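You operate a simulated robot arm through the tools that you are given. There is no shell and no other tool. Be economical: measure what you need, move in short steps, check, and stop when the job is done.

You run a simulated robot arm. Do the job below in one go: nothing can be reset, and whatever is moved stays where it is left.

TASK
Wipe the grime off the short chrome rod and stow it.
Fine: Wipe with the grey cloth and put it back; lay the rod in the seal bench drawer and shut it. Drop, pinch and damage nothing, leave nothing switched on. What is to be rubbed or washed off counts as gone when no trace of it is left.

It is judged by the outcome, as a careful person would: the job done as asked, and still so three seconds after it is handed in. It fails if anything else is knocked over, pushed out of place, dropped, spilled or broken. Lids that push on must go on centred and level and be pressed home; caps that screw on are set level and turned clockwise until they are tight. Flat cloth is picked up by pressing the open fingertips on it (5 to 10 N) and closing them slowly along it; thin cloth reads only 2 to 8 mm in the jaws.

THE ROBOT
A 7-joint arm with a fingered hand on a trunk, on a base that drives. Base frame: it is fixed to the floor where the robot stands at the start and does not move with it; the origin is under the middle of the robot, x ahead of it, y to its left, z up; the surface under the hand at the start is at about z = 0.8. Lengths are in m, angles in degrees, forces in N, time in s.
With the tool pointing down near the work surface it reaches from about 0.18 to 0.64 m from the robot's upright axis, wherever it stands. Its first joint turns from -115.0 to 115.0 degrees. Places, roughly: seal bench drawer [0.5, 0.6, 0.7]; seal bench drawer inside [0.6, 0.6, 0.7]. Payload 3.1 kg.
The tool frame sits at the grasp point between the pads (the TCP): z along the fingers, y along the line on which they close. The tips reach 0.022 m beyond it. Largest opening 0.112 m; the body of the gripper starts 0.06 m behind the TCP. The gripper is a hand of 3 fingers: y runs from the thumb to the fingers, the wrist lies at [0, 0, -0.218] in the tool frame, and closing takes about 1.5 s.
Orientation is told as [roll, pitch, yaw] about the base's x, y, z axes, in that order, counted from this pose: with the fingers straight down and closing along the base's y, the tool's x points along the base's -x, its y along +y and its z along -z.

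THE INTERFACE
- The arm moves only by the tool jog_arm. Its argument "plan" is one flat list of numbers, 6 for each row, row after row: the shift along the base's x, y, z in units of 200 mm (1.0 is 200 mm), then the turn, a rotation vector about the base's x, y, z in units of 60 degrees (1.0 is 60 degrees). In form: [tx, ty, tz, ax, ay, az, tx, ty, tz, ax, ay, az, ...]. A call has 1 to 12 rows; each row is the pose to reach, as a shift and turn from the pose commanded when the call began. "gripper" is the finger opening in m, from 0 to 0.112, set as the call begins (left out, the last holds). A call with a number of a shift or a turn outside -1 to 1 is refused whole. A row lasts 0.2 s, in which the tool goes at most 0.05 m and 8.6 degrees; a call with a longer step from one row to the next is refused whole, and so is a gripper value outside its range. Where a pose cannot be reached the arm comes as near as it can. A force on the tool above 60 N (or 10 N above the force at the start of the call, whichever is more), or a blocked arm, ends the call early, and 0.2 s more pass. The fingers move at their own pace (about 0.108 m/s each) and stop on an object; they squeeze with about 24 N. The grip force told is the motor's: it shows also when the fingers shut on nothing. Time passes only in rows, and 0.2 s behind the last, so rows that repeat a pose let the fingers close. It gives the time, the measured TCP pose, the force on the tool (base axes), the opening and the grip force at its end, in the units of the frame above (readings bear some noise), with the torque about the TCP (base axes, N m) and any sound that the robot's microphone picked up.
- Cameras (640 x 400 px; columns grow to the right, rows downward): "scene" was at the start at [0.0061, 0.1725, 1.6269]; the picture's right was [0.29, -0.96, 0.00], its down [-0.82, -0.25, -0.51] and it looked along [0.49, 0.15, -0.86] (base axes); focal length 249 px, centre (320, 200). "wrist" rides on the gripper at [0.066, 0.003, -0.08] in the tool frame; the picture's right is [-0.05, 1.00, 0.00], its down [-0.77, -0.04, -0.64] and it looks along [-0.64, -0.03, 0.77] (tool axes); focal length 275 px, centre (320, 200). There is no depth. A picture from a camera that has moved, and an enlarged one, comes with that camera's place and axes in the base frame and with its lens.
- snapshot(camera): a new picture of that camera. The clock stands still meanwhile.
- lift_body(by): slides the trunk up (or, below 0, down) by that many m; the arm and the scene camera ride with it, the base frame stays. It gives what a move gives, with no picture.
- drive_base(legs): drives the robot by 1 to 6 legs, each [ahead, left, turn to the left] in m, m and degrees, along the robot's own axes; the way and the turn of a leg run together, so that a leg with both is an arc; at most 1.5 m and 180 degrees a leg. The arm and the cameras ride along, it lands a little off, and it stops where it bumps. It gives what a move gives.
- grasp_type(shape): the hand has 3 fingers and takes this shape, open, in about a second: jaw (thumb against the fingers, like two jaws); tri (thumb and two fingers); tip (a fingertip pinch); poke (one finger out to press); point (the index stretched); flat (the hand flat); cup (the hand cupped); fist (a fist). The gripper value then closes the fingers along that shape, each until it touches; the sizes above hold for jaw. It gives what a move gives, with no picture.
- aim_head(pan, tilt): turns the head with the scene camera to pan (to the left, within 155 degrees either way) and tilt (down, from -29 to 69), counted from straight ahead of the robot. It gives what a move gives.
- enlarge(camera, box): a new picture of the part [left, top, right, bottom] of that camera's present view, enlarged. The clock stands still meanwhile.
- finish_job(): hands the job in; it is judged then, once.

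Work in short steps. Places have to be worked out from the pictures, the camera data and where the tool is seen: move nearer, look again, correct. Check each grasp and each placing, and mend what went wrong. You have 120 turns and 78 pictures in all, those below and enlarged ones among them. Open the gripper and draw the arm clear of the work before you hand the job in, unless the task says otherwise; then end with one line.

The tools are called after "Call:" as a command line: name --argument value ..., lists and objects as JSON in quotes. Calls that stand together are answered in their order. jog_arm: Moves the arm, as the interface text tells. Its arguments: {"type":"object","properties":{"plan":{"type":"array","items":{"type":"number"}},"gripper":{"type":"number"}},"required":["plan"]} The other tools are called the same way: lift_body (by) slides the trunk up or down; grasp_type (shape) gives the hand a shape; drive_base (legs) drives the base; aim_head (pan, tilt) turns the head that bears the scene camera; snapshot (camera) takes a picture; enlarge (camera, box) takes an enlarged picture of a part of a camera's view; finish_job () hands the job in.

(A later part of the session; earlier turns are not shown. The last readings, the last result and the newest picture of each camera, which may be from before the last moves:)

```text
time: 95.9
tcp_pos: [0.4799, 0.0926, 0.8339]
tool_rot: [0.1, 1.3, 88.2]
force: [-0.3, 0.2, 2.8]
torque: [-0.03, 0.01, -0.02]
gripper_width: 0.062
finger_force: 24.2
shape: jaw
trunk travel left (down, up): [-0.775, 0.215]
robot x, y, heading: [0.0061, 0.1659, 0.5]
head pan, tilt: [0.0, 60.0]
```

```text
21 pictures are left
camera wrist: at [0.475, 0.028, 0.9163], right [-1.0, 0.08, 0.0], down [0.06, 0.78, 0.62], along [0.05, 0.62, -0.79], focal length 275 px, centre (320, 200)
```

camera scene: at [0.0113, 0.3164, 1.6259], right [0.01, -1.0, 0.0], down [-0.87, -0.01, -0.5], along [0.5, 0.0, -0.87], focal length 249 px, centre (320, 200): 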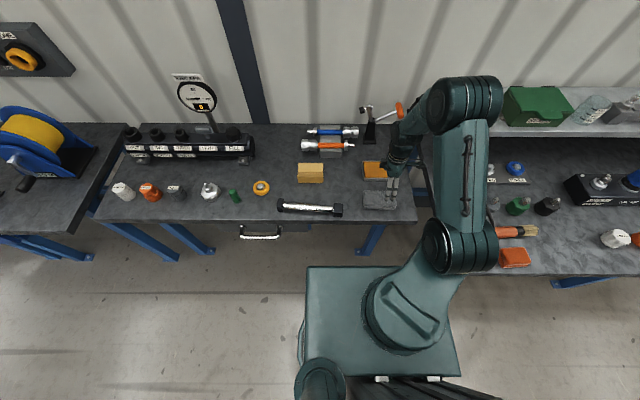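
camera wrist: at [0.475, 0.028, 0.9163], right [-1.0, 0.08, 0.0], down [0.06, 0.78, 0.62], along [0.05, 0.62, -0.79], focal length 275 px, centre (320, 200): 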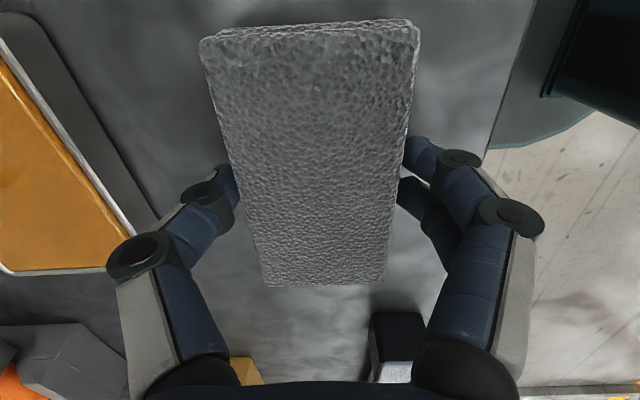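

The cloth is held as a firm pad (62 mm). Its home is TCP (0.480, 0.0925, 0.834), yaw 88°. I lift it and carry it over the rod's middle.

Call:
jog_arm --plan '[0, 0, 0.1, 0, 0, 0, 0, 0, 0.25, 0, 0, 0, 0, 0, 0.45, 0, 0, 0, -0.02, 0.2, 0.5, 0, 0, -0.02, -0.05, 0.42, 0.5, 0, 0, -0.03, -0.08, 0.64, 0.5, 0, 0, -0.03, -0.1, 0.86, 0.5, 0, 0, -0.035, -0.12, 1.0, 0.5, 0, 0, -0.035]'

Call:
jog_arm --plan '[-0.01, 0.15, 0, 0, 0, 0, -0.04, 0.328, 0, 0, 0, 0, -0.045, 0.328, -0.1, 0, 0, 0, -0.045, 0.328, -0.2, 0, 0, 0]'

Call:
snapshot --camera "scene"

```text
time: 97.7
tcp_pos: [0.4561, 0.2921, 0.9342]
tool_rot: [0.0, 1.3, 86.0]
force: [-0.7, -0.3, -0.2]
torque: [-0.02, 0.01, -0.01]
gripper_width: 0.0616
finger_force: 24.5
shape: jaw
trunk travel left (down, up): [-0.775, 0.215]
robot x, y, heading: [0.0016, 0.1639, 0.5]
head pan, tilt: [0.0, 60.0]
```

```text
time: 98.7
tcp_pos: [0.4491, 0.359, 0.8941]
tool_rot: [0.1, 1.2, 86.2]
force: [-0.1, 0.2, -0.8]
torque: [0.0, -0.02, 0.01]
gripper_width: 0.0618
finger_force: 24.1
shape: jaw
trunk travel left (down, up): [-0.775, 0.215]
robot x, y, heading: [0.0093, 0.1668, 0.3]
head pan, tilt: [0.0, 60.0]
```

```text
20 pictures are left
camera scene: at [0.0123, 0.3176, 1.6258], right [0.01, -1.0, 0.0], down [-0.87, -0.01, -0.5], along [0.5, 0.0, -0.87], focal length 249 px, centre (320, 200)
```

scene: 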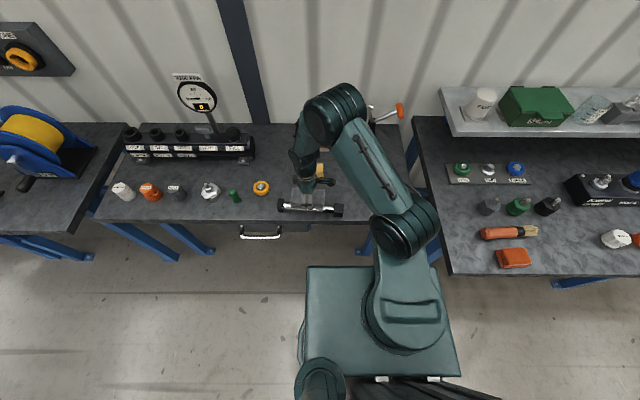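

The pad is over the rod. I lower to contact.

Call:
jog_arm --plan '[-0.01, 0, -0.05, 0, 0, 0, -0.01, 0, -0.09, 0, 0, 0, -0.01, 0, -0.115, 0, 0, 0, -0.01, 0, -0.125, 0, 0, 0, -0.01, 0, -0.135, 0, 0, 0]'

```text
time: 99.9
tcp_pos: [0.4463, 0.3576, 0.8677]
tool_rot: [0.0, 1.2, 86.0]
force: [-0.2, -0.2, 7.4]
torque: [0.0, -0.01, 0.01]
gripper_width: 0.0617
finger_force: 24.1
shape: jaw
trunk travel left (down, up): [-0.775, 0.215]
robot x, y, heading: [0.005, 0.1637, 0.2]
head pan, tilt: [0.0, 60.0]
```

Contact at 7 N. I rub along the rod in several strokes.

Call:
jog_arm --plan '[0.004, 0.06, -0.005, 0, 0, 0, 0.008, 0.125, -0.005, 0, 0, 0, 0, 0, -0.005, 0, 0, 0, -0.008, -0.125, -0.005, 0, 0, 0, 0, 0, -0.005, 0, 0, 0, 0.008, 0.125, -0.005, 0, 0, 0, 0, 0, -0.005, 0, 0, 0, -0.008, -0.125, -0.005, 0, 0, 0, 0, 0, -0.005, 0, 0, 0, 0.008, 0.125, -0.005, 0, 0, 0, -0.008, -0.1, -0.005, 0, 0, 0, 0, 0, -0.005, 0, 0, 0]'

```text
time: 102.5
tcp_pos: [0.4453, 0.3581, 0.8676]
tool_rot: [0.0, 1.3, 86.0]
force: [0.5, -4.5, 17.0]
torque: [-0.05, 0.05, 0.02]
gripper_width: 0.0606
finger_force: 24.2
shape: jaw
trunk travel left (down, up): [-0.775, 0.215]
robot x, y, heading: [0.0058, 0.1615, 0.6]
head pan, tilt: [0.0, 60.0]
```

The grainy marks, seen at three silhouettes, all fit a patch on the originally upper/upper-far face (y≈0.35–0.41), which is now far-low. So I must roll the rod back; first I take the cloth home.

Call:
jog_arm --plan '[0, 0, 0.1, 0, 0, 0, 0, 0, 0.25, 0, 0, 0, 0.01, -0.2, 0.33, 0, 0, 0.01, 0.03, -0.42, 0.33, 0, 0, 0.02, 0.06, -0.64, 0.33, 0, 0, 0.03, 0.09, -0.86, 0.33, 0, 0, 0.035, 0.12, -1.0, 0.33, 0, 0, 0.035]'

Call:
jog_arm --plan '[0.02, -0.15, 0, 0, 0, 0, 0.05, -0.3, 0, 0, 0, 0, 0.05, -0.328, -0.15, 0, 0, 0, 0.05, -0.328, -0.3, 0, 0, 0, 0.05, -0.328, -0.4, 0, 0, 0, 0.05, -0.328, -0.46, 0, 0, 0]'

```text
time: 104.1
tcp_pos: [0.4698, 0.1591, 0.9315]
tool_rot: [0.1, 1.2, 88.2]
force: [-0.1, -0.2, -1.2]
torque: [-0.01, 0.0, 0.01]
gripper_width: 0.0609
finger_force: 23.7
shape: jaw
trunk travel left (down, up): [-0.775, 0.215]
robot x, y, heading: [0.0041, 0.163, 0.3]
head pan, tilt: [0.0, 60.0]
```

```text
time: 105.5
tcp_pos: [0.4793, 0.0915, 0.8393]
tool_rot: [0.1, 1.3, 88.1]
force: [-0.3, 0.2, -0.5]
torque: [-0.03, -0.01, -0.01]
gripper_width: 0.0606
finger_force: 24.1
shape: jaw
trunk travel left (down, up): [-0.775, 0.215]
robot x, y, heading: [0.0025, 0.1644, 0.4]
head pan, tilt: [0.0, 60.0]
```

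Call:
jog_arm --plan '[0, 0.005, -0.01, 0, 0, 0, 0, 0.005, -0.02, 0, 0, 0, 0, 0.005, -0.028, 0, 0, 0, 0, 0.005, -0.033, 0, 0, 0]'

Call:
jog_arm --plan '[0, 0, 0, 0, 0, 0, 0, 0, 0, 0, 0, 0, 0, 0, 0, 0, 0, 0, 0, 0, 0.1, 0, 0, 0, 0, 0, 0.25, 0, 0, 0, 0, 0, 0.45, 0, 0, 0, 0, 0, 0.6, 0, 0, 0]' --gripper 0.095

Call:
enlarge --camera "scene" --box '[250, 170, 410, 250]'

```text
time: 106.5
tcp_pos: [0.4791, 0.0932, 0.8343]
tool_rot: [0.0, 1.4, 88.3]
force: [-0.6, -0.4, 5.0]
torque: [-0.01, -0.1, -0.02]
gripper_width: 0.0607
finger_force: 24.3
shape: jaw
trunk travel left (down, up): [-0.775, 0.215]
robot x, y, heading: [0.0052, 0.1668, 0.5]
head pan, tilt: [0.0, 60.0]
```

```text
time: 108.1
tcp_pos: [0.4809, 0.0952, 0.9556]
tool_rot: [-0.1, 1.2, 88.1]
force: [-1.0, 0.3, 0.1]
torque: [-0.03, 0.02, 0.01]
gripper_width: 0.0949
finger_force: 0.0
shape: jaw
trunk travel left (down, up): [-0.775, 0.215]
robot x, y, heading: [0.0046, 0.1624, 0.5]
head pan, tilt: [0.0, 60.0]
```

```text
4.00 times, centred on (330, 210) of scene
camera zoom: at [0.0115, 0.3169, 1.6258], right [0.01, -1.0, 0.0], down [-0.87, -0.01, -0.5], along [0.5, 0.0, -0.87], focal length 996 px, centre (280, 160)
```

zoom: 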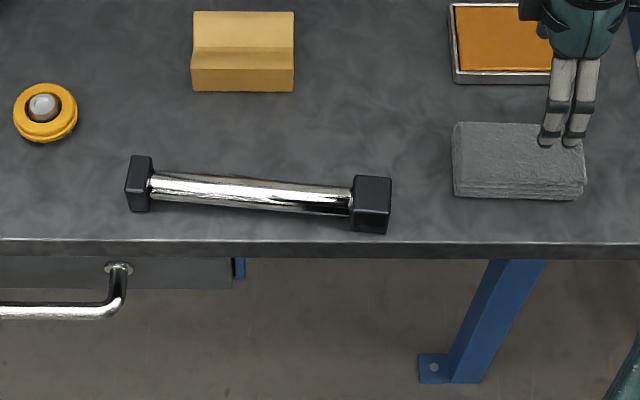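

The cloth is back at its place. I drive left and ahead again to re-grasp the rod leaning from the far side and roll it back.

Call:
drive_base --legs '[[0, 0.17, 0], [0.095, 0, 0]]'

Call:
jog_arm --plan '[-0.1, 0.08, 0, 0.006, 0.12, 0, -0.2, 0.16, 0, 0.012, 0.24, 0, -0.25, 0.24, 0, 0.02, 0.36, 0, -0.3, 0.32, 0, 0.03, 0.48, 0, -0.3, 0.38, -0.05, 0.04, 0.6, 0, -0.3, 0.42, -0.1, 0.05, 0.72, 0]' --gripper 0.038

```text
time: 110.3
tcp_pos: [0.5766, 0.2648, 0.9553]
tool_rot: [0.1, 1.3, 87.9]
force: [0.7, -0.7, -0.8]
torque: [-0.02, 0.03, 0.0]
gripper_width: 0.0947
finger_force: 0.2
shape: jaw
trunk travel left (down, up): [-0.775, 0.215]
robot x, y, heading: [0.1013, 0.3332, 0.3]
head pan, tilt: [0.0, 60.0]
```

```text
time: 111.7
tcp_pos: [0.5165, 0.3483, 0.9344]
tool_rot: [43.6, -0.4, 88.3]
force: [0.1, -0.6, 0.2]
torque: [0.0, 0.01, -0.01]
gripper_width: 0.0386
finger_force: 0.1
shape: jaw
trunk travel left (down, up): [-0.775, 0.215]
robot x, y, heading: [0.1017, 0.3373, 0.4]
head pan, tilt: [0.0, 60.0]
```

The rod was nudged about 1 cm by rubbing: axis now about x 0.440 at y 0.345. I go to the pre-grasp and check with the wrist camera.

Call:
jog_arm --plan '[-0.05, -0.01, -0.1, 0, 0, -0.03, -0.1, -0.015, -0.2, 0, 0, -0.058, -0.113, -0.015, -0.27, 0, 0, -0.058]'

Call:
snapshot --camera "wrist"

```text
time: 112.5
tcp_pos: [0.4941, 0.3438, 0.8807]
tool_rot: [43.5, -0.4, 84.9]
force: [-0.1, 0.7, 0.4]
torque: [0.0, 0.01, 0.03]
gripper_width: 0.0384
finger_force: 0.0
shape: jaw
trunk travel left (down, up): [-0.775, 0.215]
robot x, y, heading: [0.0994, 0.3385, 0.2]
head pan, tilt: [0.0, 60.0]
```

```text
18 pictures are left
camera wrist: at [0.5402, 0.2735, 0.9403], right [-0.72, 0.11, 0.69], down [0.53, 0.72, 0.44], along [-0.45, 0.68, -0.58], focal length 275 px, centre (320, 200)
```

wrist: 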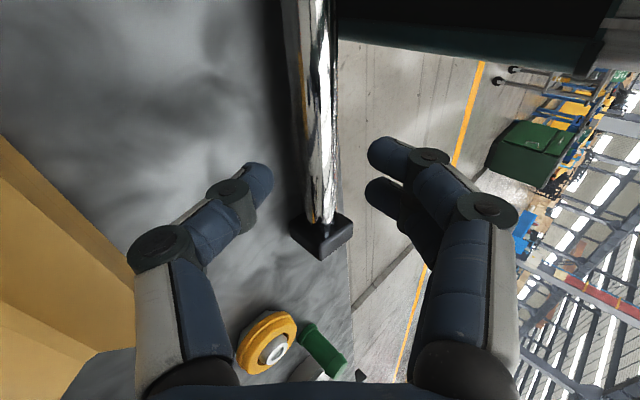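

Aligned. I approach along the tool axis and close.

Call:
jog_arm --plan '[-0.07, 0, -0.075, 0, 0, 0, -0.14, 0, -0.15, 0, 0, 0, -0.19, 0, -0.205, 0, 0, 0, -0.225, 0, -0.243, 0, 0, 0]' --gripper 0.036

Call:
jog_arm --plan '[-0.01, 0, -0.008, 0, 0, 0, -0.01, 0, -0.008, 0, 0, 0, -0.01, 0, -0.008, 0, 0, 0, -0.01, 0, -0.008, 0, 0, 0, -0.01, 0, -0.008, 0, 0, 0, -0.01, 0, -0.008, 0, 0, 0]' --gripper 0.0

```text
time: 113.5
tcp_pos: [0.4489, 0.3454, 0.833]
tool_rot: [43.2, -0.4, 84.9]
force: [3.2, -1.6, 3.8]
torque: [-0.05, -0.11, -0.02]
gripper_width: 0.0354
finger_force: 0.1
shape: jaw
trunk travel left (down, up): [-0.775, 0.215]
robot x, y, heading: [0.1025, 0.3328, 0.4]
head pan, tilt: [0.0, 60.0]
```

```text
time: 114.9
tcp_pos: [0.447, 0.346, 0.8311]
tool_rot: [43.2, -0.4, 84.9]
force: [3.0, 0.5, 5.0]
torque: [-0.02, -0.11, 0.03]
gripper_width: 0.0242
finger_force: 24.4
shape: jaw
trunk travel left (down, up): [-0.775, 0.215]
robot x, y, heading: [0.1024, 0.3373, 0.1]
head pan, tilt: [0.0, 60.0]
```

Held (24.2 mm). I lift and roll back by −90°.

Call:
jog_arm --plan '[0, 0, 0.08, 0, 0, 0, 0, 0, 0.25, 0, 0, 0, 0, 0, 0.4, 0, 0, 0, 0, 0, 0.5, -0.011, -0.1245, 0, 0, 0, 0.5, -0.022, -0.249, 0, 0, 0, 0.5, -0.033, -0.3735, 0, 0, 0, 0.5, -0.044, -0.498, 0, 0, 0, 0.5, -0.055, -0.6225, 0, 0, 0, 0.5, -0.067, -0.747, 0]'

Call:
jog_arm --plan '[0, 0, 0, -0.011, -0.1245, 0, 0, 0, 0, -0.022, -0.249, 0, 0, 0, 0, -0.033, -0.3735, 0, 0, 0, 0, -0.044, -0.498, 0, 0, 0, 0, -0.055, -0.6225, 0, 0, 0, 0, -0.067, -0.747, 0]'

```text
time: 116.9
tcp_pos: [0.4473, 0.3441, 0.931]
tool_rot: [-0.6, 0.0, 85.2]
force: [1.2, -0.1, -4.4]
torque: [0.03, -0.01, 0.0]
gripper_width: 0.0231
finger_force: 24.4
shape: jaw
trunk travel left (down, up): [-0.775, 0.215]
robot x, y, heading: [0.0999, 0.336, 0.3]
head pan, tilt: [0.0, 60.0]
```

```text
time: 118.3
tcp_pos: [0.447, 0.346, 0.9313]
tool_rot: [-46.7, 0.0, 85.4]
force: [-0.1, -0.4, -4.9]
torque: [0.03, 0.1, -0.01]
gripper_width: 0.0226
finger_force: 24.2
shape: jaw
out of reach, approached as far as the arm can: row 1, 3, 4
trunk travel left (down, up): [-0.775, 0.215]
robot x, y, heading: [0.1002, 0.3344, 0.2]
head pan, tilt: [0.0, 60.0]
```

Rolled by 89.9°. I lower toward contact.

Call:
jog_arm --plan '[0, 0, -0.12, 0, 0, 0, 0, 0, -0.24, 0, 0, 0, 0, 0, -0.36, 0, 0, 0, 0, 0, -0.45, 0, 0, 0, 0, 0, -0.475, 0, 0, 0]'

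Call:
jog_arm --plan '[0, 0, -0.008, 0, 0, 0, 0, 0, -0.016, 0, 0, 0, 0, 0, -0.022, 0, 0, 0, 0, 0, -0.028, 0, 0, 0]'

```text
time: 119.5
tcp_pos: [0.4466, 0.3456, 0.8346]
tool_rot: [-46.6, 0.0, 85.3]
force: [0.4, 0.1, -4.0]
torque: [-0.02, 0.02, -0.03]
gripper_width: 0.0227
finger_force: 24.1
shape: jaw
trunk travel left (down, up): [-0.775, 0.215]
robot x, y, heading: [0.1, 0.3379, 0.1]
head pan, tilt: [0.0, 60.0]
```

```text
time: 120.5
tcp_pos: [0.4457, 0.3459, 0.8296]
tool_rot: [-46.7, 0.0, 85.3]
force: [0.0, 0.8, -3.3]
torque: [-0.09, 0.03, 0.03]
gripper_width: 0.0225
finger_force: 23.5
shape: jaw
trunk travel left (down, up): [-0.775, 0.215]
robot x, y, heading: [0.0989, 0.3329, 0.1]
head pan, tilt: [0.0, 60.0]
```

Call:
jog_arm --plan '[0, 0, -0.006, 0, 0, 0, 0, 0, -0.011, 0, 0, 0, 0, 0, -0.016, 0, 0, 0]'

```text
time: 121.3
tcp_pos: [0.4463, 0.346, 0.8292]
tool_rot: [-46.9, 0.0, 85.2]
force: [-4.8, 1.5, 18.3]
torque: [-0.02, 0.47, 0.08]
gripper_width: 0.0228
finger_force: 24.1
shape: jaw
trunk travel left (down, up): [-0.775, 0.215]
robot x, y, heading: [0.099, 0.3303, 0.2]
head pan, tilt: [0.0, 60.0]
```

Contact. I release and back out, then fetch the cloth: straightening the hand on the way.

Call:
jog_arm --plan '[0, 0, 0.01, 0, 0, 0, 0, 0, 0.012, 0, 0, 0, -0.03, 0, 0.04, 0, 0, 0, -0.1, 0, 0.11, 0, 0, 0, -0.2, 0, 0.22, 0, 0, 0, -0.25, 0, 0.4, 0, 0, 0]' --gripper 0.036

Call:
jog_arm --plan '[0, 0, 0.08, 0.012, 0.125, 0, 0, 0, 0.15, 0.024, 0.25, 0, 0.03, -0.05, 0.2, 0.036, 0.375, 0, 0.06, -0.1, 0.2, 0.048, 0.5, 0, 0.09, -0.15, 0.2, 0.06, 0.625, 0, 0.12, -0.2, 0.2, 0.07, 0.76, 0]'

Call:
drive_base --legs '[[-0.095, 0, 0], [0, -0.17, 0]]'

Call:
enlarge --camera "scene" --box '[260, 170, 380, 240]'

```text
time: 122.5
tcp_pos: [0.4351, 0.3078, 0.8531]
tool_rot: [-46.6, -1.0, 68.9]
force: [0.4, 0.7, 0.3]
torque: [0.01, 0.0, -0.03]
gripper_width: 0.0358
finger_force: 0.1
shape: jaw
out of reach, approached as far as the arm can: row 5
trunk travel left (down, up): [-0.775, 0.215]
robot x, y, heading: [0.098, 0.3378, 0.1]
head pan, tilt: [0.0, 60.0]
stopped in row 5: the arm was blocked; the commanded pose is now the measured one
```

```text
time: 123.9
tcp_pos: [0.4611, 0.2675, 0.8917]
tool_rot: [-1.9, 10.7, 72.9]
force: [-0.3, 0.1, -0.3]
torque: [0.04, 0.03, 0.05]
gripper_width: 0.0358
finger_force: 0.0
shape: jaw
trunk travel left (down, up): [-0.775, 0.215]
robot x, y, heading: [0.1001, 0.3336, 0.3]
head pan, tilt: [0.0, 60.0]
```

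```text
time: 126.0
tcp_pos: [0.3644, 0.0994, 0.8933]
tool_rot: [-1.9, 10.5, 72.7]
force: [0.4, 0.3, 0.4]
torque: [-0.02, -0.04, 0.01]
gripper_width: 0.0357
finger_force: 0.1
shape: jaw
trunk travel left (down, up): [-0.775, 0.215]
robot x, y, heading: [0.0056, 0.1672, 0.4]
head pan, tilt: [0.0, 60.0]
```

```text
5.33 times, centred on (320, 205) of scene
camera zoom: at [0.0129, 0.3194, 1.626], right [0.0, -1.0, 0.0], down [-0.87, 0.0, -0.5], along [0.5, 0.0, -0.87], focal length 1328 px, centre (320, 173)
```

zoom: 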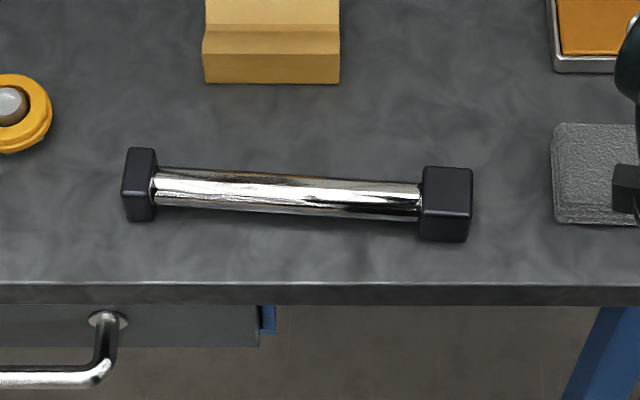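

The back-out was jerky at a joint limit, but rod, cloth and the rest look undisturbed; the rod is at about (0.457, 0.342). Now I bring the hand over the cloth, levelled.

Call:
jog_arm --plan '[0.0, 0, 0.2, 0, 0, 0, 0.1, 0, 0.28, 0.06, -0.007, 0.086, 0.25, 0, 0.28, 0.12, -0.015, 0.171, 0.4, 0, 0.28, 0.176, -0.022, 0.257, 0.5, -0.01, 0.28, 0.176, -0.022, 0.257, 0.58, -0.02, 0.28, 0.176, -0.022, 0.257]' --gripper 0.095

```text
time: 127.5
tcp_pos: [0.4805, 0.0929, 0.9479]
tool_rot: [-1.5, -0.2, 88.0]
force: [-0.1, -0.1, -0.4]
torque: [0.02, 0.0, -0.01]
gripper_width: 0.0948
finger_force: 0.0
shape: jaw
trunk travel left (down, up): [-0.775, 0.215]
robot x, y, heading: [0.0109, 0.1666, -0.0]
head pan, tilt: [0.0, 60.0]
```

Call:
jog_arm --plan '[-0.005, 0, -0.2, 0.02, 0, 0, -0.005, 0, -0.4, 0.025, 0, 0, -0.005, 0, -0.5, 0.025, 0, 0, -0.005, 0, -0.565, 0.025, 0, 0]'

Call:
snapshot --camera "wrist"

```text
time: 128.4
tcp_pos: [0.4797, 0.0936, 0.8339]
tool_rot: [-1.5, -1.5, 88.1]
force: [0.6, -0.1, 0.1]
torque: [0.01, -0.01, 0.01]
gripper_width: 0.0949
finger_force: 0.0
shape: jaw
trunk travel left (down, up): [-0.775, 0.215]
robot x, y, heading: [0.008, 0.1668, 0.2]
head pan, tilt: [0.0, 60.0]
```

```text
16 pictures are left
camera wrist: at [0.471, 0.025, 0.9127], right [-1.0, 0.08, -0.03], down [0.04, 0.75, 0.66], along [0.07, 0.65, -0.75], focal length 275 px, centre (320, 200)
```

wrist: 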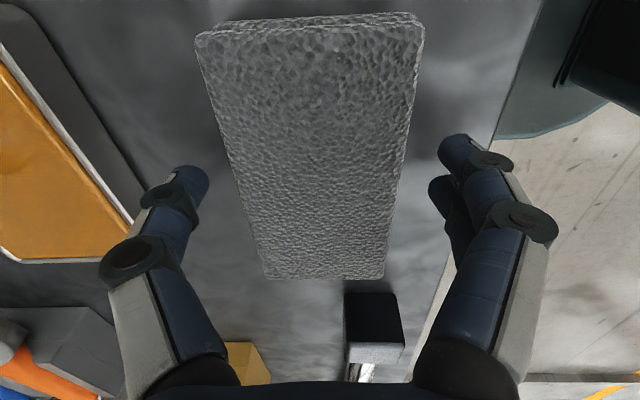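

Call:
jog_arm --plan '[0, 0, 0, -0.025, 0.025, 0, 0, 0, 0, -0.025, 0.025, 0, 0, 0, 0, -0.025, 0.025, 0, 0, 0, 0, -0.025, 0.025, 0, 0, 0, 0, -0.025, 0.025, 0, 0, 0, 0, -0.025, 0.025, 0, 0, 0, 0, -0.025, 0.025, 0, 0, 0, 0, -0.025, 0.025, 0]' --gripper 0.0

Call:
jog_arm --plan '[0, 0, 0.1, 0, 0, 0, 0, 0, 0.25, 0, 0, 0, 0, 0, 0.45, 0, 0, 0, 0, 0.2, 0.5, 0, 0, -0.02, -0.02, 0.42, 0.5, 0, 0, -0.04, -0.04, 0.64, 0.5, 0, 0, -0.06, -0.06, 0.86, 0.5, 0, 0, -0.06, -0.09, 1.0, 0.5, 0, 0, -0.06]'

```text
time: 130.2
tcp_pos: [0.4791, 0.0946, 0.8359]
tool_rot: [-0.1, -0.1, 88.2]
force: [0.1, -0.4, -1.0]
torque: [0.01, -0.01, -0.02]
gripper_width: 0.062
finger_force: 23.8
shape: jaw
trunk travel left (down, up): [-0.775, 0.215]
robot x, y, heading: [0.0075, 0.1695, 0.6]
head pan, tilt: [0.0, 60.0]
```

```text
time: 132.1
tcp_pos: [0.4621, 0.2963, 0.9356]
tool_rot: [-0.1, 0.2, 84.4]
force: [0.7, 0.1, -0.7]
torque: [-0.07, 0.03, 0.0]
gripper_width: 0.0619
finger_force: 23.8
shape: jaw
trunk travel left (down, up): [-0.775, 0.215]
robot x, y, heading: [0.0044, 0.1707, 0.5]
head pan, tilt: [0.0, 60.0]
```

Cloth held again (home now TCP (0.479, 0.0946), z 0.836). I lower it on the rod's top until contact.

Call:
jog_arm --plan '[-0.01, 0.1, 0, 0, 0, 0, -0.023, 0.23, -0.05, 0, 0, 0, -0.023, 0.23, -0.18, 0, 0, 0, -0.023, 0.23, -0.28, 0, 0, 0, -0.023, 0.23, -0.315, 0, 0, 0, -0.023, 0.23, -0.335, 0, 0, 0]'

```text
time: 133.4
tcp_pos: [0.4552, 0.3413, 0.8695]
tool_rot: [-0.1, -0.1, 84.6]
force: [-0.2, 0.4, 0.1]
torque: [-0.02, -0.02, 0.0]
gripper_width: 0.0619
finger_force: 24.1
shape: jaw
trunk travel left (down, up): [-0.775, 0.215]
robot x, y, heading: [0.0055, 0.1645, 0.2]
head pan, tilt: [0.0, 60.0]
```

Just above contact; I press 3–4 mm more and rub.

Call:
jog_arm --plan '[0.008, 0, -0.01, 0, 0, 0, 0.008, 0, -0.016, 0, 0, 0, 0.017, 0.12, -0.016, 0, 0, 0, 0.008, 0, -0.016, 0, 0, 0, -0.002, -0.12, -0.016, 0, 0, 0, 0.008, 0, -0.016, 0, 0, 0, 0.017, 0.12, -0.016, 0, 0, 0, 0.008, 0, -0.016, 0, 0, 0, -0.002, -0.12, -0.016, 0, 0, 0, 0.008, 0, -0.016, 0, 0, 0, 0.017, 0.12, -0.016, 0, 0, 0, 0.008, 0, -0.016, 0, 0, 0]'

```text
time: 136.1
tcp_pos: [0.4585, 0.3406, 0.8664]
tool_rot: [-0.2, -0.1, 84.5]
force: [-0.4, 5.4, 15.6]
torque: [0.08, -0.04, -0.06]
gripper_width: 0.061
finger_force: 24.1
shape: jaw
trunk travel left (down, up): [-0.775, 0.215]
robot x, y, heading: [0.0048, 0.1682, 0.3]
head pan, tilt: [0.0, 60.0]
```

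The press is firm (15 N). Now I tilt the pad in stages to 30° toward the far side, pivoting about the rod, rubbing along at each angle.

Call:
jog_arm --plan '[0.028, 0, 0.006, 0.01, 0.1246, 0, 0.0656, 0.12, 0.0, 0.02, 0.249, 0, 0.0464, -0.12, 0.0, 0.02, 0.249, 0, 0.082, 0, -0.01, 0.03, 0.374, 0, 0.0916, 0.12, -0.01, 0.03, 0.374, 0, 0.0724, -0.12, -0.01, 0.03, 0.374, 0, 0.1075, 0, -0.023, 0.04, 0.4985, 0, 0.117, 0.12, -0.023, 0.04, 0.4985, 0, 0.098, -0.12, -0.023, 0.04, 0.4985, 0, 0.117, 0.12, -0.023, 0.04, 0.4985, 0, 0.098, -0.12, -0.023, 0.04, 0.4985, 0, 0.1075, 0, -0.023, 0.04, 0.4985, 0]'

```text
time: 138.7
tcp_pos: [0.4807, 0.3452, 0.8608]
tool_rot: [29.8, 0.7, 84.8]
force: [-0.5, 0.1, -0.9]
torque: [-0.05, 0.04, 0.05]
gripper_width: 0.0612
finger_force: 24.3
shape: jaw
trunk travel left (down, up): [-0.775, 0.215]
robot x, y, heading: [0.0008, 0.1705, 0.4]
head pan, tilt: [0.0, 60.0]
```

No pressure at 30° any more; I feed in along the tool axis until it touches.

Call:
jog_arm --plan '[-0.005, 0, -0.0087, 0, 0, 0, -0.01, 0, -0.0173, 0, 0, 0, -0.013, 0, -0.022, 0, 0, 0]'

```text
time: 139.4
tcp_pos: [0.4771, 0.3395, 0.8577]
tool_rot: [29.9, 0.4, 84.7]
force: [5.4, -0.8, 15.5]
torque: [0.0, 0.25, 0.01]
gripper_width: 0.0609
finger_force: 24.6
shape: jaw
trunk travel left (down, up): [-0.775, 0.215]
robot x, y, heading: [0.0056, 0.1678, -0.1]
head pan, tilt: [0.0, 60.0]
```

Touching (16 N). I ease slightly and rub at 30°.

Call:
jog_arm --plan '[0.002, 0, 0.003, 0, 0, 0, 0.012, 0.12, 0.003, 0, 0, 0, 0.002, 0, 0.003, 0, 0, 0, -0.008, -0.12, 0.003, 0, 0, 0, 0.002, 0, 0.003, 0, 0, 0, 0.012, 0.12, 0.003, 0, 0, 0, 0.002, 0, 0.003, 0, 0, 0, -0.008, -0.12, 0.003, 0, 0, 0, 0.002, 0, 0.003, 0, 0, 0, 0.012, 0.12, 0.003, 0, 0, 0, 0.002, 0, 0.003, 0, 0, 0, 0.002, 0, 0.003, 0, 0, 0]'

```text
time: 142.1
tcp_pos: [0.4771, 0.3417, 0.8568]
tool_rot: [29.9, 0.4, 84.6]
force: [-0.4, 0.1, -0.1]
torque: [-0.03, 0.03, 0.0]
gripper_width: 0.0608
finger_force: 23.9
shape: jaw
trunk travel left (down, up): [-0.775, 0.215]
robot x, y, heading: [0.0095, 0.1676, 0.3]
head pan, tilt: [0.0, 60.0]
```

Pressure vanished again, so the rod is being nudged. I lift off, level the hand, and check.

Call:
jog_arm --plan '[0.06, 0, 0.12, 0, 0, 0, 0.05, 0, 0.3, -0.01, -0.125, 0, 0.03, -0.15, 0.4, -0.02, -0.25, 0, 0, -0.35, 0.4, -0.03, -0.374, 0, 0, -0.55, 0.4, -0.04, -0.4985, 0, 0, -0.75, 0.4, -0.04, -0.4985, 0]'

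Call:
enlarge --camera "scene" --box '[260, 170, 380, 240]'

```text
time: 143.4
tcp_pos: [0.4794, 0.1899, 0.9359]
tool_rot: [0.0, 0.0, 84.6]
force: [-1.6, -0.2, -1.0]
torque: [0.01, 0.0, 0.0]
gripper_width: 0.0609
finger_force: 23.8
shape: jaw
trunk travel left (down, up): [-0.775, 0.215]
robot x, y, heading: [0.0061, 0.1688, 0.3]
head pan, tilt: [0.0, 60.0]
```

```text
5.33 times, centred on (320, 205) of scene
camera zoom: at [0.0136, 0.3185, 1.6261], right [0.0, -1.0, 0.0], down [-0.87, 0.0, -0.5], along [0.5, 0.0, -0.87], focal length 1328 px, centre (320, 173)
```

zoom: 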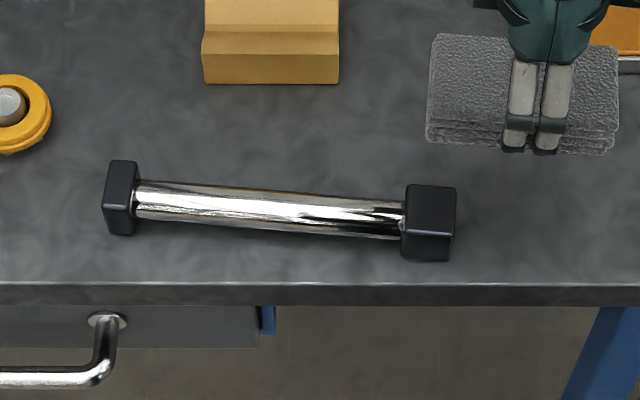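

The rod moved about 1 cm but is still well on the bench. I take a tight look at its surface.

Call:
enlarge --camera "scene" --box '[280, 196, 346, 222]'

```text
9.70 times, centred on (313, 209) of scene
camera zoom: at [0.0136, 0.3185, 1.6261], right [0.0, -1.0, 0.0], down [-0.87, 0.0, -0.5], along [0.5, 0.0, -0.87], focal length 2414 px, centre (388, 113)
```

zoom: 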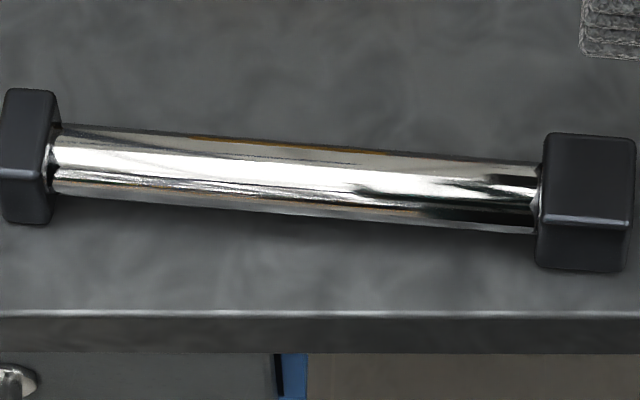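

A thin ragged line near the top at y≈0.35 may be residue. I return with the pad and rub again with lighter force, at 0°, then slight tilts.

Call:
jog_arm --plan '[-0.04, 0.2, 0, 0, 0, 0, -0.08, 0.4, 0, 0, 0, 0, -0.12, 0.6, 0, 0, 0, 0, -0.169, 0.8, -0.03, 0, 0, 0, -0.169, 0.822, -0.17, 0, 0, 0, -0.169, 0.822, -0.27, 0, 0, 0, -0.169, 0.822, -0.315, 0, 0, 0, -0.169, 0.822, -0.335, 0, 0, 0, -0.169, 0.822, -0.345, 0, 0, 0]'

```text
time: 145.4
tcp_pos: [0.4453, 0.3558, 0.8675]
tool_rot: [0.0, -0.1, 84.5]
force: [0.6, -0.1, -0.7]
torque: [0.01, 0.02, -0.01]
gripper_width: 0.0605
finger_force: 24.0
shape: jaw
trunk travel left (down, up): [-0.775, 0.215]
robot x, y, heading: [0.008, 0.1685, 0.0]
head pan, tilt: [0.0, 60.0]
```

Call:
jog_arm --plan '[0, 0, -0.005, 0, 0, 0, 0, 0, -0.01, 0, 0, 0, 0, 0, -0.015, 0, 0, 0, 0, 0, -0.02, 0, 0, 0]'

```text
time: 146.4
tcp_pos: [0.4445, 0.3545, 0.8648]
tool_rot: [-0.3, -0.1, 84.4]
force: [3.5, 0.8, 20.9]
torque: [0.03, -0.19, 0.02]
gripper_width: 0.0605
finger_force: 24.4
shape: jaw
trunk travel left (down, up): [-0.775, 0.215]
robot x, y, heading: [0.0065, 0.1655, -0.2]
head pan, tilt: [0.0, 60.0]
```

Contact at 21 N; I ease to about 10 N and stroke while rocking 0→8→16° toward the far side.

Call:
jog_arm --plan '[0, 0, 0.008, 0, 0, 0, 0.011, 0.12, 0.008, 0, 0, 0, 0, 0, 0.008, 0, 0, 0, -0.011, -0.12, 0.008, 0, 0, 0, 0.029, 0, 0.006, 0.012, 0.133, 0, 0.04, 0.12, 0.006, 0.012, 0.133, 0, 0.029, 0, 0.006, 0.012, 0.133, 0, 0.018, -0.12, 0.006, 0.012, 0.133, 0, 0.058, 0, 0.0, 0.024, 0.266, 0, 0.069, 0.12, 0.0, 0.024, 0.266, 0, 0.047, -0.12, 0.0, 0.024, 0.266, 0, 0.058, 0, 0.0, 0.024, 0.266, 0]'

```text
time: 149.1
tcp_pos: [0.4553, 0.3567, 0.8638]
tool_rot: [15.9, 0.3, 84.6]
force: [1.0, -0.7, 2.1]
torque: [-0.02, -0.01, -0.03]
gripper_width: 0.0607
finger_force: 24.3
shape: jaw
trunk travel left (down, up): [-0.775, 0.215]
robot x, y, heading: [0.0028, 0.1678, 0.5]
head pan, tilt: [0.0, 60.0]
```

Light contact remains; I feed in 1.5 mm, keep stroking at 16°, then 24°.

Call:
jog_arm --plan '[-0.002, 0, -0.007, 0, 0, 0, 0.009, 0.12, -0.007, 0, 0, 0, -0.002, 0, -0.007, 0, 0, 0, -0.013, -0.12, -0.007, 0, 0, 0, 0.023, 0, -0.018, 0.012, 0.132, 0, 0.034, 0.12, -0.018, 0.012, 0.132, 0, 0.023, 0, -0.018, 0.012, 0.132, 0, 0.012, -0.12, -0.018, 0.012, 0.132, 0, 0.023, 0, -0.018, 0.012, 0.132, 0, 0.034, 0.12, -0.018, 0.012, 0.132, 0, 0.012, -0.12, -0.018, 0.012, 0.132, 0, 0.023, 0, -0.018, 0.012, 0.132, 0]'

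```text
time: 151.7
tcp_pos: [0.4593, 0.3565, 0.8587]
tool_rot: [23.9, 0.2, 84.6]
force: [3.1, -1.3, 8.6]
torque: [-0.02, 0.06, 0.01]
gripper_width: 0.0608
finger_force: 24.2
shape: jaw
trunk travel left (down, up): [-0.775, 0.215]
robot x, y, heading: [0.0023, 0.166, 0.1]
head pan, tilt: [0.0, 60.0]
```

Good contact (9 N) at 24°. Now I also rock to the near side (−8°, −16°) and stroke there.

Call:
jog_arm --plan '[0, 0, 0.03, 0, 0, 0, -0.027, 0, 0.06, -0.012, -0.133, 0, -0.056, 0, 0.06, -0.024, -0.266, 0, -0.084, 0, 0.06, -0.036, -0.398, 0, -0.1125, 0, 0.05, -0.048, -0.531, 0, -0.1125, 0, 0.026, -0.048, -0.531, 0, -0.1015, 0.12, 0.026, -0.048, -0.531, 0, -0.1235, -0.12, 0.026, -0.048, -0.531, 0, -0.141, 0, 0.017, -0.06, -0.664, 0, -0.13, 0.12, 0.017, -0.06, -0.664, 0, -0.152, -0.12, 0.017, -0.06, -0.664, 0, -0.141, 0, 0.017, -0.06, -0.664, 0]'

```text
time: 154.2
tcp_pos: [0.4312, 0.3585, 0.863]
tool_rot: [-16.2, 0.2, 84.5]
force: [0.8, -1.1, 2.2]
torque: [-0.03, -0.06, -0.01]
gripper_width: 0.0603
finger_force: 23.8
shape: jaw
trunk travel left (down, up): [-0.775, 0.215]
robot x, y, heading: [0.0034, 0.1694, 0.4]
head pan, tilt: [0.0, 60.0]
```

I lift off, level the hand and bring the cloth home again.

Call:
jog_arm --plan '[0, 0, 0.1, 0, 0, 0, 0, 0, 0.25, 0.012, 0.133, 0, 0.05, -0.15, 0.35, 0.024, 0.266, 0, 0.1, -0.35, 0.37, 0.024, 0.266, 0.03, 0.15, -0.57, 0.37, 0.024, 0.266, 0.06, 0.19, -0.79, 0.37, 0.024, 0.266, 0.06, 0.22, -1.0, 0.37, 0.024, 0.266, 0.06]'

Call:
enlarge --camera "scene" --box '[280, 196, 346, 222]'

```text
time: 155.8
tcp_pos: [0.4742, 0.1508, 0.9391]
tool_rot: [0.0, -0.5, 88.1]
force: [0.3, -0.9, -0.6]
torque: [0.01, 0.02, -0.01]
gripper_width: 0.0604
finger_force: 23.8
shape: jaw
trunk travel left (down, up): [-0.775, 0.215]
robot x, y, heading: [0.0084, 0.1705, 0.1]
head pan, tilt: [0.0, 60.0]
```

```text
9.70 times, centred on (313, 209) of scene
camera zoom: at [0.0119, 0.3195, 1.626], right [0.0, -1.0, 0.0], down [-0.87, 0.0, -0.5], along [0.5, 0.0, -0.87], focal length 2414 px, centre (388, 113)
```

zoom: 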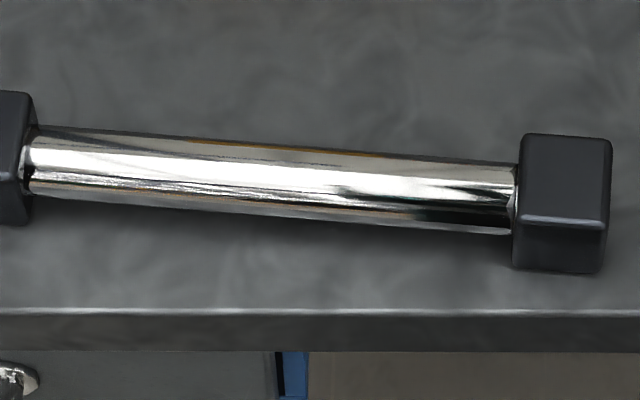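

The line stayed put while the rod shifted, so it is a reflection; the surface now looks clean from here. I set the cloth down at home.

Call:
jog_arm --plan '[0.01, -0.15, 0, 0, 0, 0, 0.025, -0.28, -0.1, 0, 0, 0, 0.025, -0.28, -0.25, 0, 0, 0, 0.025, -0.28, -0.4, 0, 0, 0, 0.025, -0.28, -0.49, 0, 0, 0, 0.025, -0.28, -0.515, 0, 0, 0]'

Call:
jog_arm --plan '[0, 0, -0.008, 0, 0, 0, 0, 0, -0.015, 0, 0, 0, 0, 0, -0.02, 0, 0, 0]'

```text
time: 157.2
tcp_pos: [0.4813, 0.0986, 0.8353]
tool_rot: [-0.1, -0.6, 88.1]
force: [0.5, 0.4, 0.7]
torque: [0.0, -0.01, -0.03]
gripper_width: 0.0603
finger_force: 23.8
shape: jaw
trunk travel left (down, up): [-0.775, 0.215]
robot x, y, heading: [0.0057, 0.1671, 0.3]
head pan, tilt: [0.0, 60.0]
```

```text
time: 158.1
tcp_pos: [0.4813, 0.0989, 0.8317]
tool_rot: [-0.1, -0.6, 88.1]
force: [0.8, -0.8, 7.7]
torque: [-0.02, 0.18, 0.01]
gripper_width: 0.06
finger_force: 24.0
shape: jaw
trunk travel left (down, up): [-0.775, 0.215]
robot x, y, heading: [0.004, 0.1655, 0.5]
head pan, tilt: [0.0, 60.0]
```

Contact. I release, rise, and check the cloth's place.

Call:
jog_arm --plan '[0, 0, 0.005, 0, 0, 0, -0.005, -0.018, 0.008, 0, 0, 0, -0.005, -0.018, -0.002, 0, 0, 0]'

Call:
jog_arm --plan '[0, 0, 0, 0, 0, 0, 0, 0, 0, 0, 0, 0, 0, 0, 0, 0, 0, 0, 0, 0, 0.1, 0, 0, 0, 0, 0, 0.25, 0, 0, 0, 0, 0, 0.45, 0, 0, 0, 0, 0, 0.65, 0, 0, 0]' --gripper 0.095

Call:
drive_base --legs '[[0, 0.17, 0], [0.06, 0, 0]]'

Call:
snapshot --camera "scene"

```text
time: 158.8
tcp_pos: [0.479, 0.0947, 0.8305]
tool_rot: [-0.2, -0.5, 88.1]
force: [-0.5, -1.0, 6.6]
torque: [-0.01, 0.19, -0.03]
gripper_width: 0.06
finger_force: 23.8
shape: jaw
trunk travel left (down, up): [-0.775, 0.215]
robot x, y, heading: [0.0075, 0.1658, 0.1]
head pan, tilt: [0.0, 60.0]
```

```text
time: 160.4
tcp_pos: [0.4783, 0.0959, 0.9632]
tool_rot: [-0.2, -0.5, 88.0]
force: [0.1, 0.1, 0.7]
torque: [-0.02, -0.03, 0.01]
gripper_width: 0.0947
finger_force: 0.1
shape: jaw
trunk travel left (down, up): [-0.775, 0.215]
robot x, y, heading: [0.0078, 0.1673, 0.3]
head pan, tilt: [0.0, 60.0]
```

```text
time: 162.5
tcp_pos: [0.5404, 0.2647, 0.9616]
tool_rot: [0.0, -0.4, 88.2]
force: [-0.3, 0.1, -0.1]
torque: [-0.03, 0.05, 0.0]
gripper_width: 0.0945
finger_force: 0.1
shape: jaw
trunk travel left (down, up): [-0.775, 0.215]
robot x, y, heading: [0.0641, 0.3355, 0.4]
head pan, tilt: [0.0, 60.0]
```

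```text
12 pictures are left
camera scene: at [0.0745, 0.4881, 1.6258], right [0.01, -1.0, 0.0], down [-0.87, -0.01, -0.5], along [0.5, 0.0, -0.87], focal length 249 px, centre (320, 200)
```

scene: 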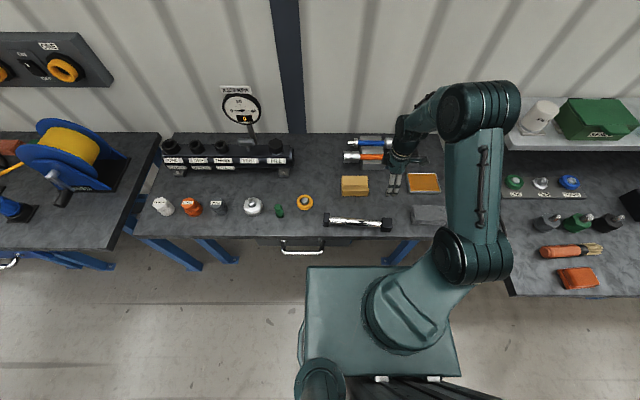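

The cloth lies at its place. I turn the hand to look down on the rod from the top/far side for a check.

Call:
jog_arm --plan '[-0.05, 0.07, 0, 0, 0, -0.122, -0.1, 0.14, 0, 0, 0, -0.244, -0.15, 0.21, 0, 0, 0, -0.367, -0.2, 0.28, 0, 0, 0, -0.489, -0.25, 0.38, 0, 0, 0, -0.611, -0.3, 0.48, 0, 0, 0, -0.733]'

Call:
jog_arm --plan '[0, 0, 0, 0, 0, -0.122, 0, 0, 0, 0, 0, -0.244, 0, 0, 0, 0, 0, -0.367, 0, 0, 0, 0, 0, -0.489, 0, 0, 0, 0, 0, -0.611, 0, 0, 0, 0, 0, -0.733]'

Call:
jog_arm --plan '[0, 0, 0, 0, 0.133, 0, 0, 0, 0, 0, 0.266, 0, 0, 0, 0, 0, 0.4, 0, 0, 0, 0, 0, 0.533, 0, 0, 0, 0, 0, 0.667, 0, 0, 0, 0, 0, 0.8, 0, 0, 0, 0, 0, 0.933, 0]'

Call:
enlarge --camera "wrist" --box '[180, 190, 460, 330]'

```text
time: 163.9
tcp_pos: [0.4801, 0.3604, 0.9627]
tool_rot: [-0.2, -0.4, 44.3]
force: [-1.1, 0.1, -0.8]
torque: [0.03, 0.02, -0.02]
gripper_width: 0.0947
finger_force: 0.0
shape: jaw
trunk travel left (down, up): [-0.775, 0.215]
robot x, y, heading: [0.0692, 0.3361, 0.4]
head pan, tilt: [0.0, 60.0]
```

```text
time: 165.3
tcp_pos: [0.4797, 0.3605, 0.9612]
tool_rot: [-0.1, -0.5, 0.2]
force: [-0.9, 0.2, 0.3]
torque: [0.0, -0.01, -0.04]
gripper_width: 0.0949
finger_force: 0.1
shape: jaw
trunk travel left (down, up): [-0.775, 0.215]
robot x, y, heading: [0.0652, 0.336, 0.3]
head pan, tilt: [0.0, 60.0]
```

```text
time: 166.9
tcp_pos: [0.48, 0.3605, 0.9616]
tool_rot: [0.4, 55.7, 0.6]
force: [0.3, 0.0, 0.4]
torque: [0.01, 0.01, -0.01]
gripper_width: 0.095
finger_force: 0.0
shape: jaw
trunk travel left (down, up): [-0.775, 0.215]
robot x, y, heading: [0.0626, 0.3403, 0.5]
head pan, tilt: [0.0, 60.0]
```

```text
2.29 times, centred on (320, 260) of wrist
camera zoom: at [0.5084, 0.3624, 1.0613], right [0.02, 1.0, -0.03], down [0.96, -0.03, -0.28], along [-0.28, -0.03, -0.96], focal length 629 px, centre (320, 63)
```

zoom: 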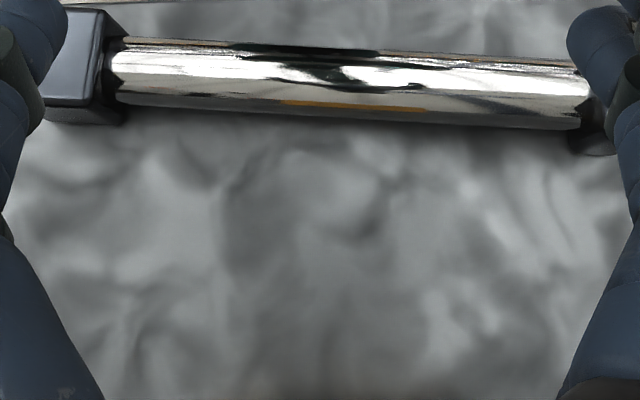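

Call:
enlarge --camera "wrist" --box '[260, 196, 400, 252]'

```text
4.57 times, centred on (330, 224) of wrist
camera zoom: at [0.5084, 0.3624, 1.0613], right [0.02, 1.0, -0.03], down [0.96, -0.03, -0.28], along [-0.28, -0.03, -0.96], focal length 1258 px, centre (274, 90)
```

zoom: 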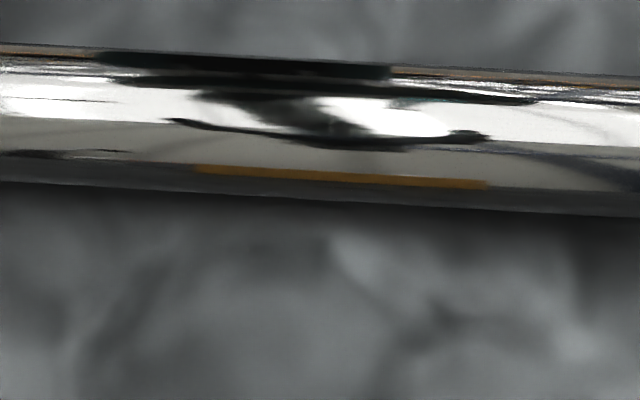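

The far/top view now shows an even surface and an unbroken stripe. For a fair comparison I reproduce the very first viewpoint (base at (0, 0.333), hand at (0.439, 0.16, 0.993), yaw 0), from which I had a picture before wiping.

Call:
jog_arm --plan '[0, 0, 0.03, 0, -0.133, 0, 0, 0, 0.06, 0, -0.266, 0, 0, 0, 0.1, 0, -0.4, 0, 0, 0, 0.15, 0, -0.533, 0, 0, 0, 0.15, 0, -0.667, 0, 0, 0, 0.15, 0, -0.8, 0, 0, 0, 0.15, 0, -0.928, 0]' --gripper 0.112

Call:
jog_arm --plan '[0.02, -0.2, 0, 0, 0, 0, 0.04, -0.4, 0, 0, 0, 0, 0.06, -0.6, 0, 0, 0, 0, 0.08, -0.8, 0, 0, 0, 0, 0.12, -1.0, 0, 0, 0, 0]'

Call:
drive_base --legs '[[-0.065, 0, 0]]'

Call:
enlarge --camera "scene" --box '[316, 193, 392, 221]'

```text
time: 168.5
tcp_pos: [0.4777, 0.3602, 0.9923]
tool_rot: [-0.1, -0.2, 0.3]
force: [0.6, -0.3, -0.4]
torque: [0.04, 0.01, 0.02]
gripper_width: 0.1118
finger_force: 0.1
shape: jaw
trunk travel left (down, up): [-0.775, 0.215]
robot x, y, heading: [0.0652, 0.3356, 0.3]
head pan, tilt: [0.0, 60.0]
```

```text
time: 169.7
tcp_pos: [0.5034, 0.1596, 0.9931]
tool_rot: [-0.1, -0.2, 0.4]
force: [-0.3, 0.1, -0.2]
torque: [0.0, -0.01, -0.02]
gripper_width: 0.1118
finger_force: 0.0
shape: jaw
trunk travel left (down, up): [-0.775, 0.215]
robot x, y, heading: [0.067, 0.3359, 0.5]
head pan, tilt: [0.0, 60.0]
```

```text
time: 170.7
tcp_pos: [0.4361, 0.1598, 0.9943]
tool_rot: [-0.1, -0.2, 0.3]
force: [-1.0, 0.8, 0.2]
torque: [-0.01, 0.01, -0.02]
gripper_width: 0.1119
finger_force: 0.1
shape: jaw
trunk travel left (down, up): [-0.775, 0.215]
robot x, y, heading: [0.0004, 0.3313, 0.2]
head pan, tilt: [0.0, 60.0]
```

```text
8.42 times, centred on (354, 207) of scene
camera zoom: at [0.0059, 0.4868, 1.6259], right [0.01, -1.0, 0.0], down [-0.87, 0.0, -0.5], along [0.5, 0.0, -0.87], focal length 2096 px, centre (34, 141)
```

zoom: 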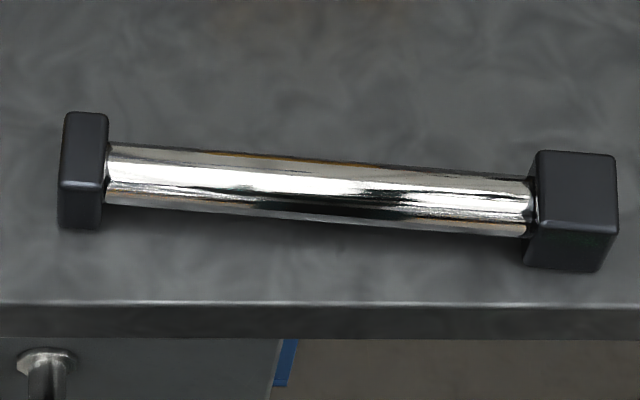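

It looks smoother than before, but the near-upper flank (where the earlier band may reach) was only lightly rubbed. To be thorough I'll make another pass there: back to the cloth.

Call:
drive_base --legs '[[0, -0.165, 0]]'

Call:
jog_arm --plan '[0.03, 0.08, 0, 0, 0, 0.122, 0.06, 0.16, 0, 0, 0, 0.244, 0.09, 0.24, 0, 0, 0, 0.367, 0.12, 0.32, 0, 0, 0, 0.489, 0.15, 0.4, 0, 0, 0, 0.611, 0.2, 0.48, -0.1, 0, 0, 0.733]' --gripper 0.095

Call:
jog_arm --plan '[0, 0, 0, 0, 0, 0.122, 0, 0, 0, 0, 0, 0.244, 0, 0, 0, 0, 0, 0.367, 0, 0, 0, 0, 0, 0.489, 0, 0, 0, 0, 0, 0.611, 0, 0, 0, 0, 0, 0.73]'

```text
time: 172.1
tcp_pos: [0.438, -0.0071, 0.9935]
tool_rot: [-0.1, -0.1, 0.2]
force: [-0.4, -0.3, -0.1]
torque: [-0.01, -0.02, 0.03]
gripper_width: 0.1117
finger_force: 0.1
shape: jaw
trunk travel left (down, up): [-0.775, 0.215]
robot x, y, heading: [0.003, 0.1661, 0.2]
head pan, tilt: [0.0, 60.0]
```

```text
time: 173.5
tcp_pos: [0.4793, 0.0877, 0.9736]
tool_rot: [-0.1, -0.1, 44.4]
force: [0.0, 0.4, 0.7]
torque: [0.03, 0.01, 0.02]
gripper_width: 0.0953
finger_force: 0.0
shape: jaw
trunk travel left (down, up): [-0.775, 0.215]
robot x, y, heading: [0.0039, 0.1658, 0.2]
head pan, tilt: [0.0, 60.0]
```

```text
time: 174.9
tcp_pos: [0.4758, 0.0864, 0.9723]
tool_rot: [-0.2, -0.4, 88.1]
force: [0.4, -0.5, 0.1]
torque: [0.02, -0.01, 0.03]
gripper_width: 0.0953
finger_force: 0.0
shape: jaw
trunk travel left (down, up): [-0.775, 0.215]
robot x, y, heading: [-0.0003, 0.1659, 0.0]
head pan, tilt: [0.0, 60.0]
```

Over the cloth; I lower to the known grasp height, close and lift.

Call:
jog_arm --plan '[0.016, 0.04, -0.2, 0, 0, 0, 0.016, 0.04, -0.4, 0, 0, 0, 0.016, 0.04, -0.55, 0, 0, 0, 0.016, 0.04, -0.65, 0, 0, 0, 0.016, 0.04, -0.682, 0, 0, 0]'

Call:
jog_arm --plan '[0, 0, 0, 0, 0, 0, 0, 0, 0, 0, 0, 0, 0, 0, 0, 0, 0, 0, 0, 0, 0, 0, 0, 0, 0, 0, 0, 0, 0, 0, 0, 0, 0, 0, 0, 0, 0, 0, 0, 0, 0, 0]' --gripper 0.0

Call:
jog_arm --plan '[0, 0, 0.1, 0, 0, 0, 0, 0, 0.25, 0, 0, 0, 0, 0, 0.45, 0, 0, 0, -0.02, 0.2, 0.5, 0, 0, -0.02, -0.05, 0.42, 0.5, 0, 0, -0.04, -0.08, 0.64, 0.5, 0, 0, -0.055, -0.12, 0.86, 0.5, 0, 0, -0.055, -0.15, 1.0, 0.5, 0, 0, -0.055]'

```text
time: 176.1
tcp_pos: [0.4812, 0.0968, 0.836]
tool_rot: [-0.1, -0.3, 88.1]
force: [0.0, 0.1, -0.1]
torque: [-0.02, 0.0, 0.02]
gripper_width: 0.0949
finger_force: 0.1
shape: jaw
trunk travel left (down, up): [-0.775, 0.215]
robot x, y, heading: [-0.0017, 0.167, 0.3]
head pan, tilt: [0.0, 60.0]
```

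```text
time: 177.7
tcp_pos: [0.481, 0.0969, 0.8369]
tool_rot: [-0.1, -0.2, 88.1]
force: [-0.6, -0.1, -0.9]
torque: [0.0, 0.0, -0.01]
gripper_width: 0.0622
finger_force: 24.0
shape: jaw
trunk travel left (down, up): [-0.775, 0.215]
robot x, y, heading: [0.0001, 0.1624, 0.3]
head pan, tilt: [0.0, 60.0]
```

```text
time: 179.5
tcp_pos: [0.4524, 0.2965, 0.9359]
tool_rot: [0.0, -0.1, 84.6]
force: [-0.6, -0.7, 0.0]
torque: [0.04, -0.02, 0.04]
gripper_width: 0.0619
finger_force: 24.2
shape: jaw
trunk travel left (down, up): [-0.775, 0.215]
robot x, y, heading: [-0.0031, 0.1647, 0.3]
head pan, tilt: [0.0, 60.0]
```

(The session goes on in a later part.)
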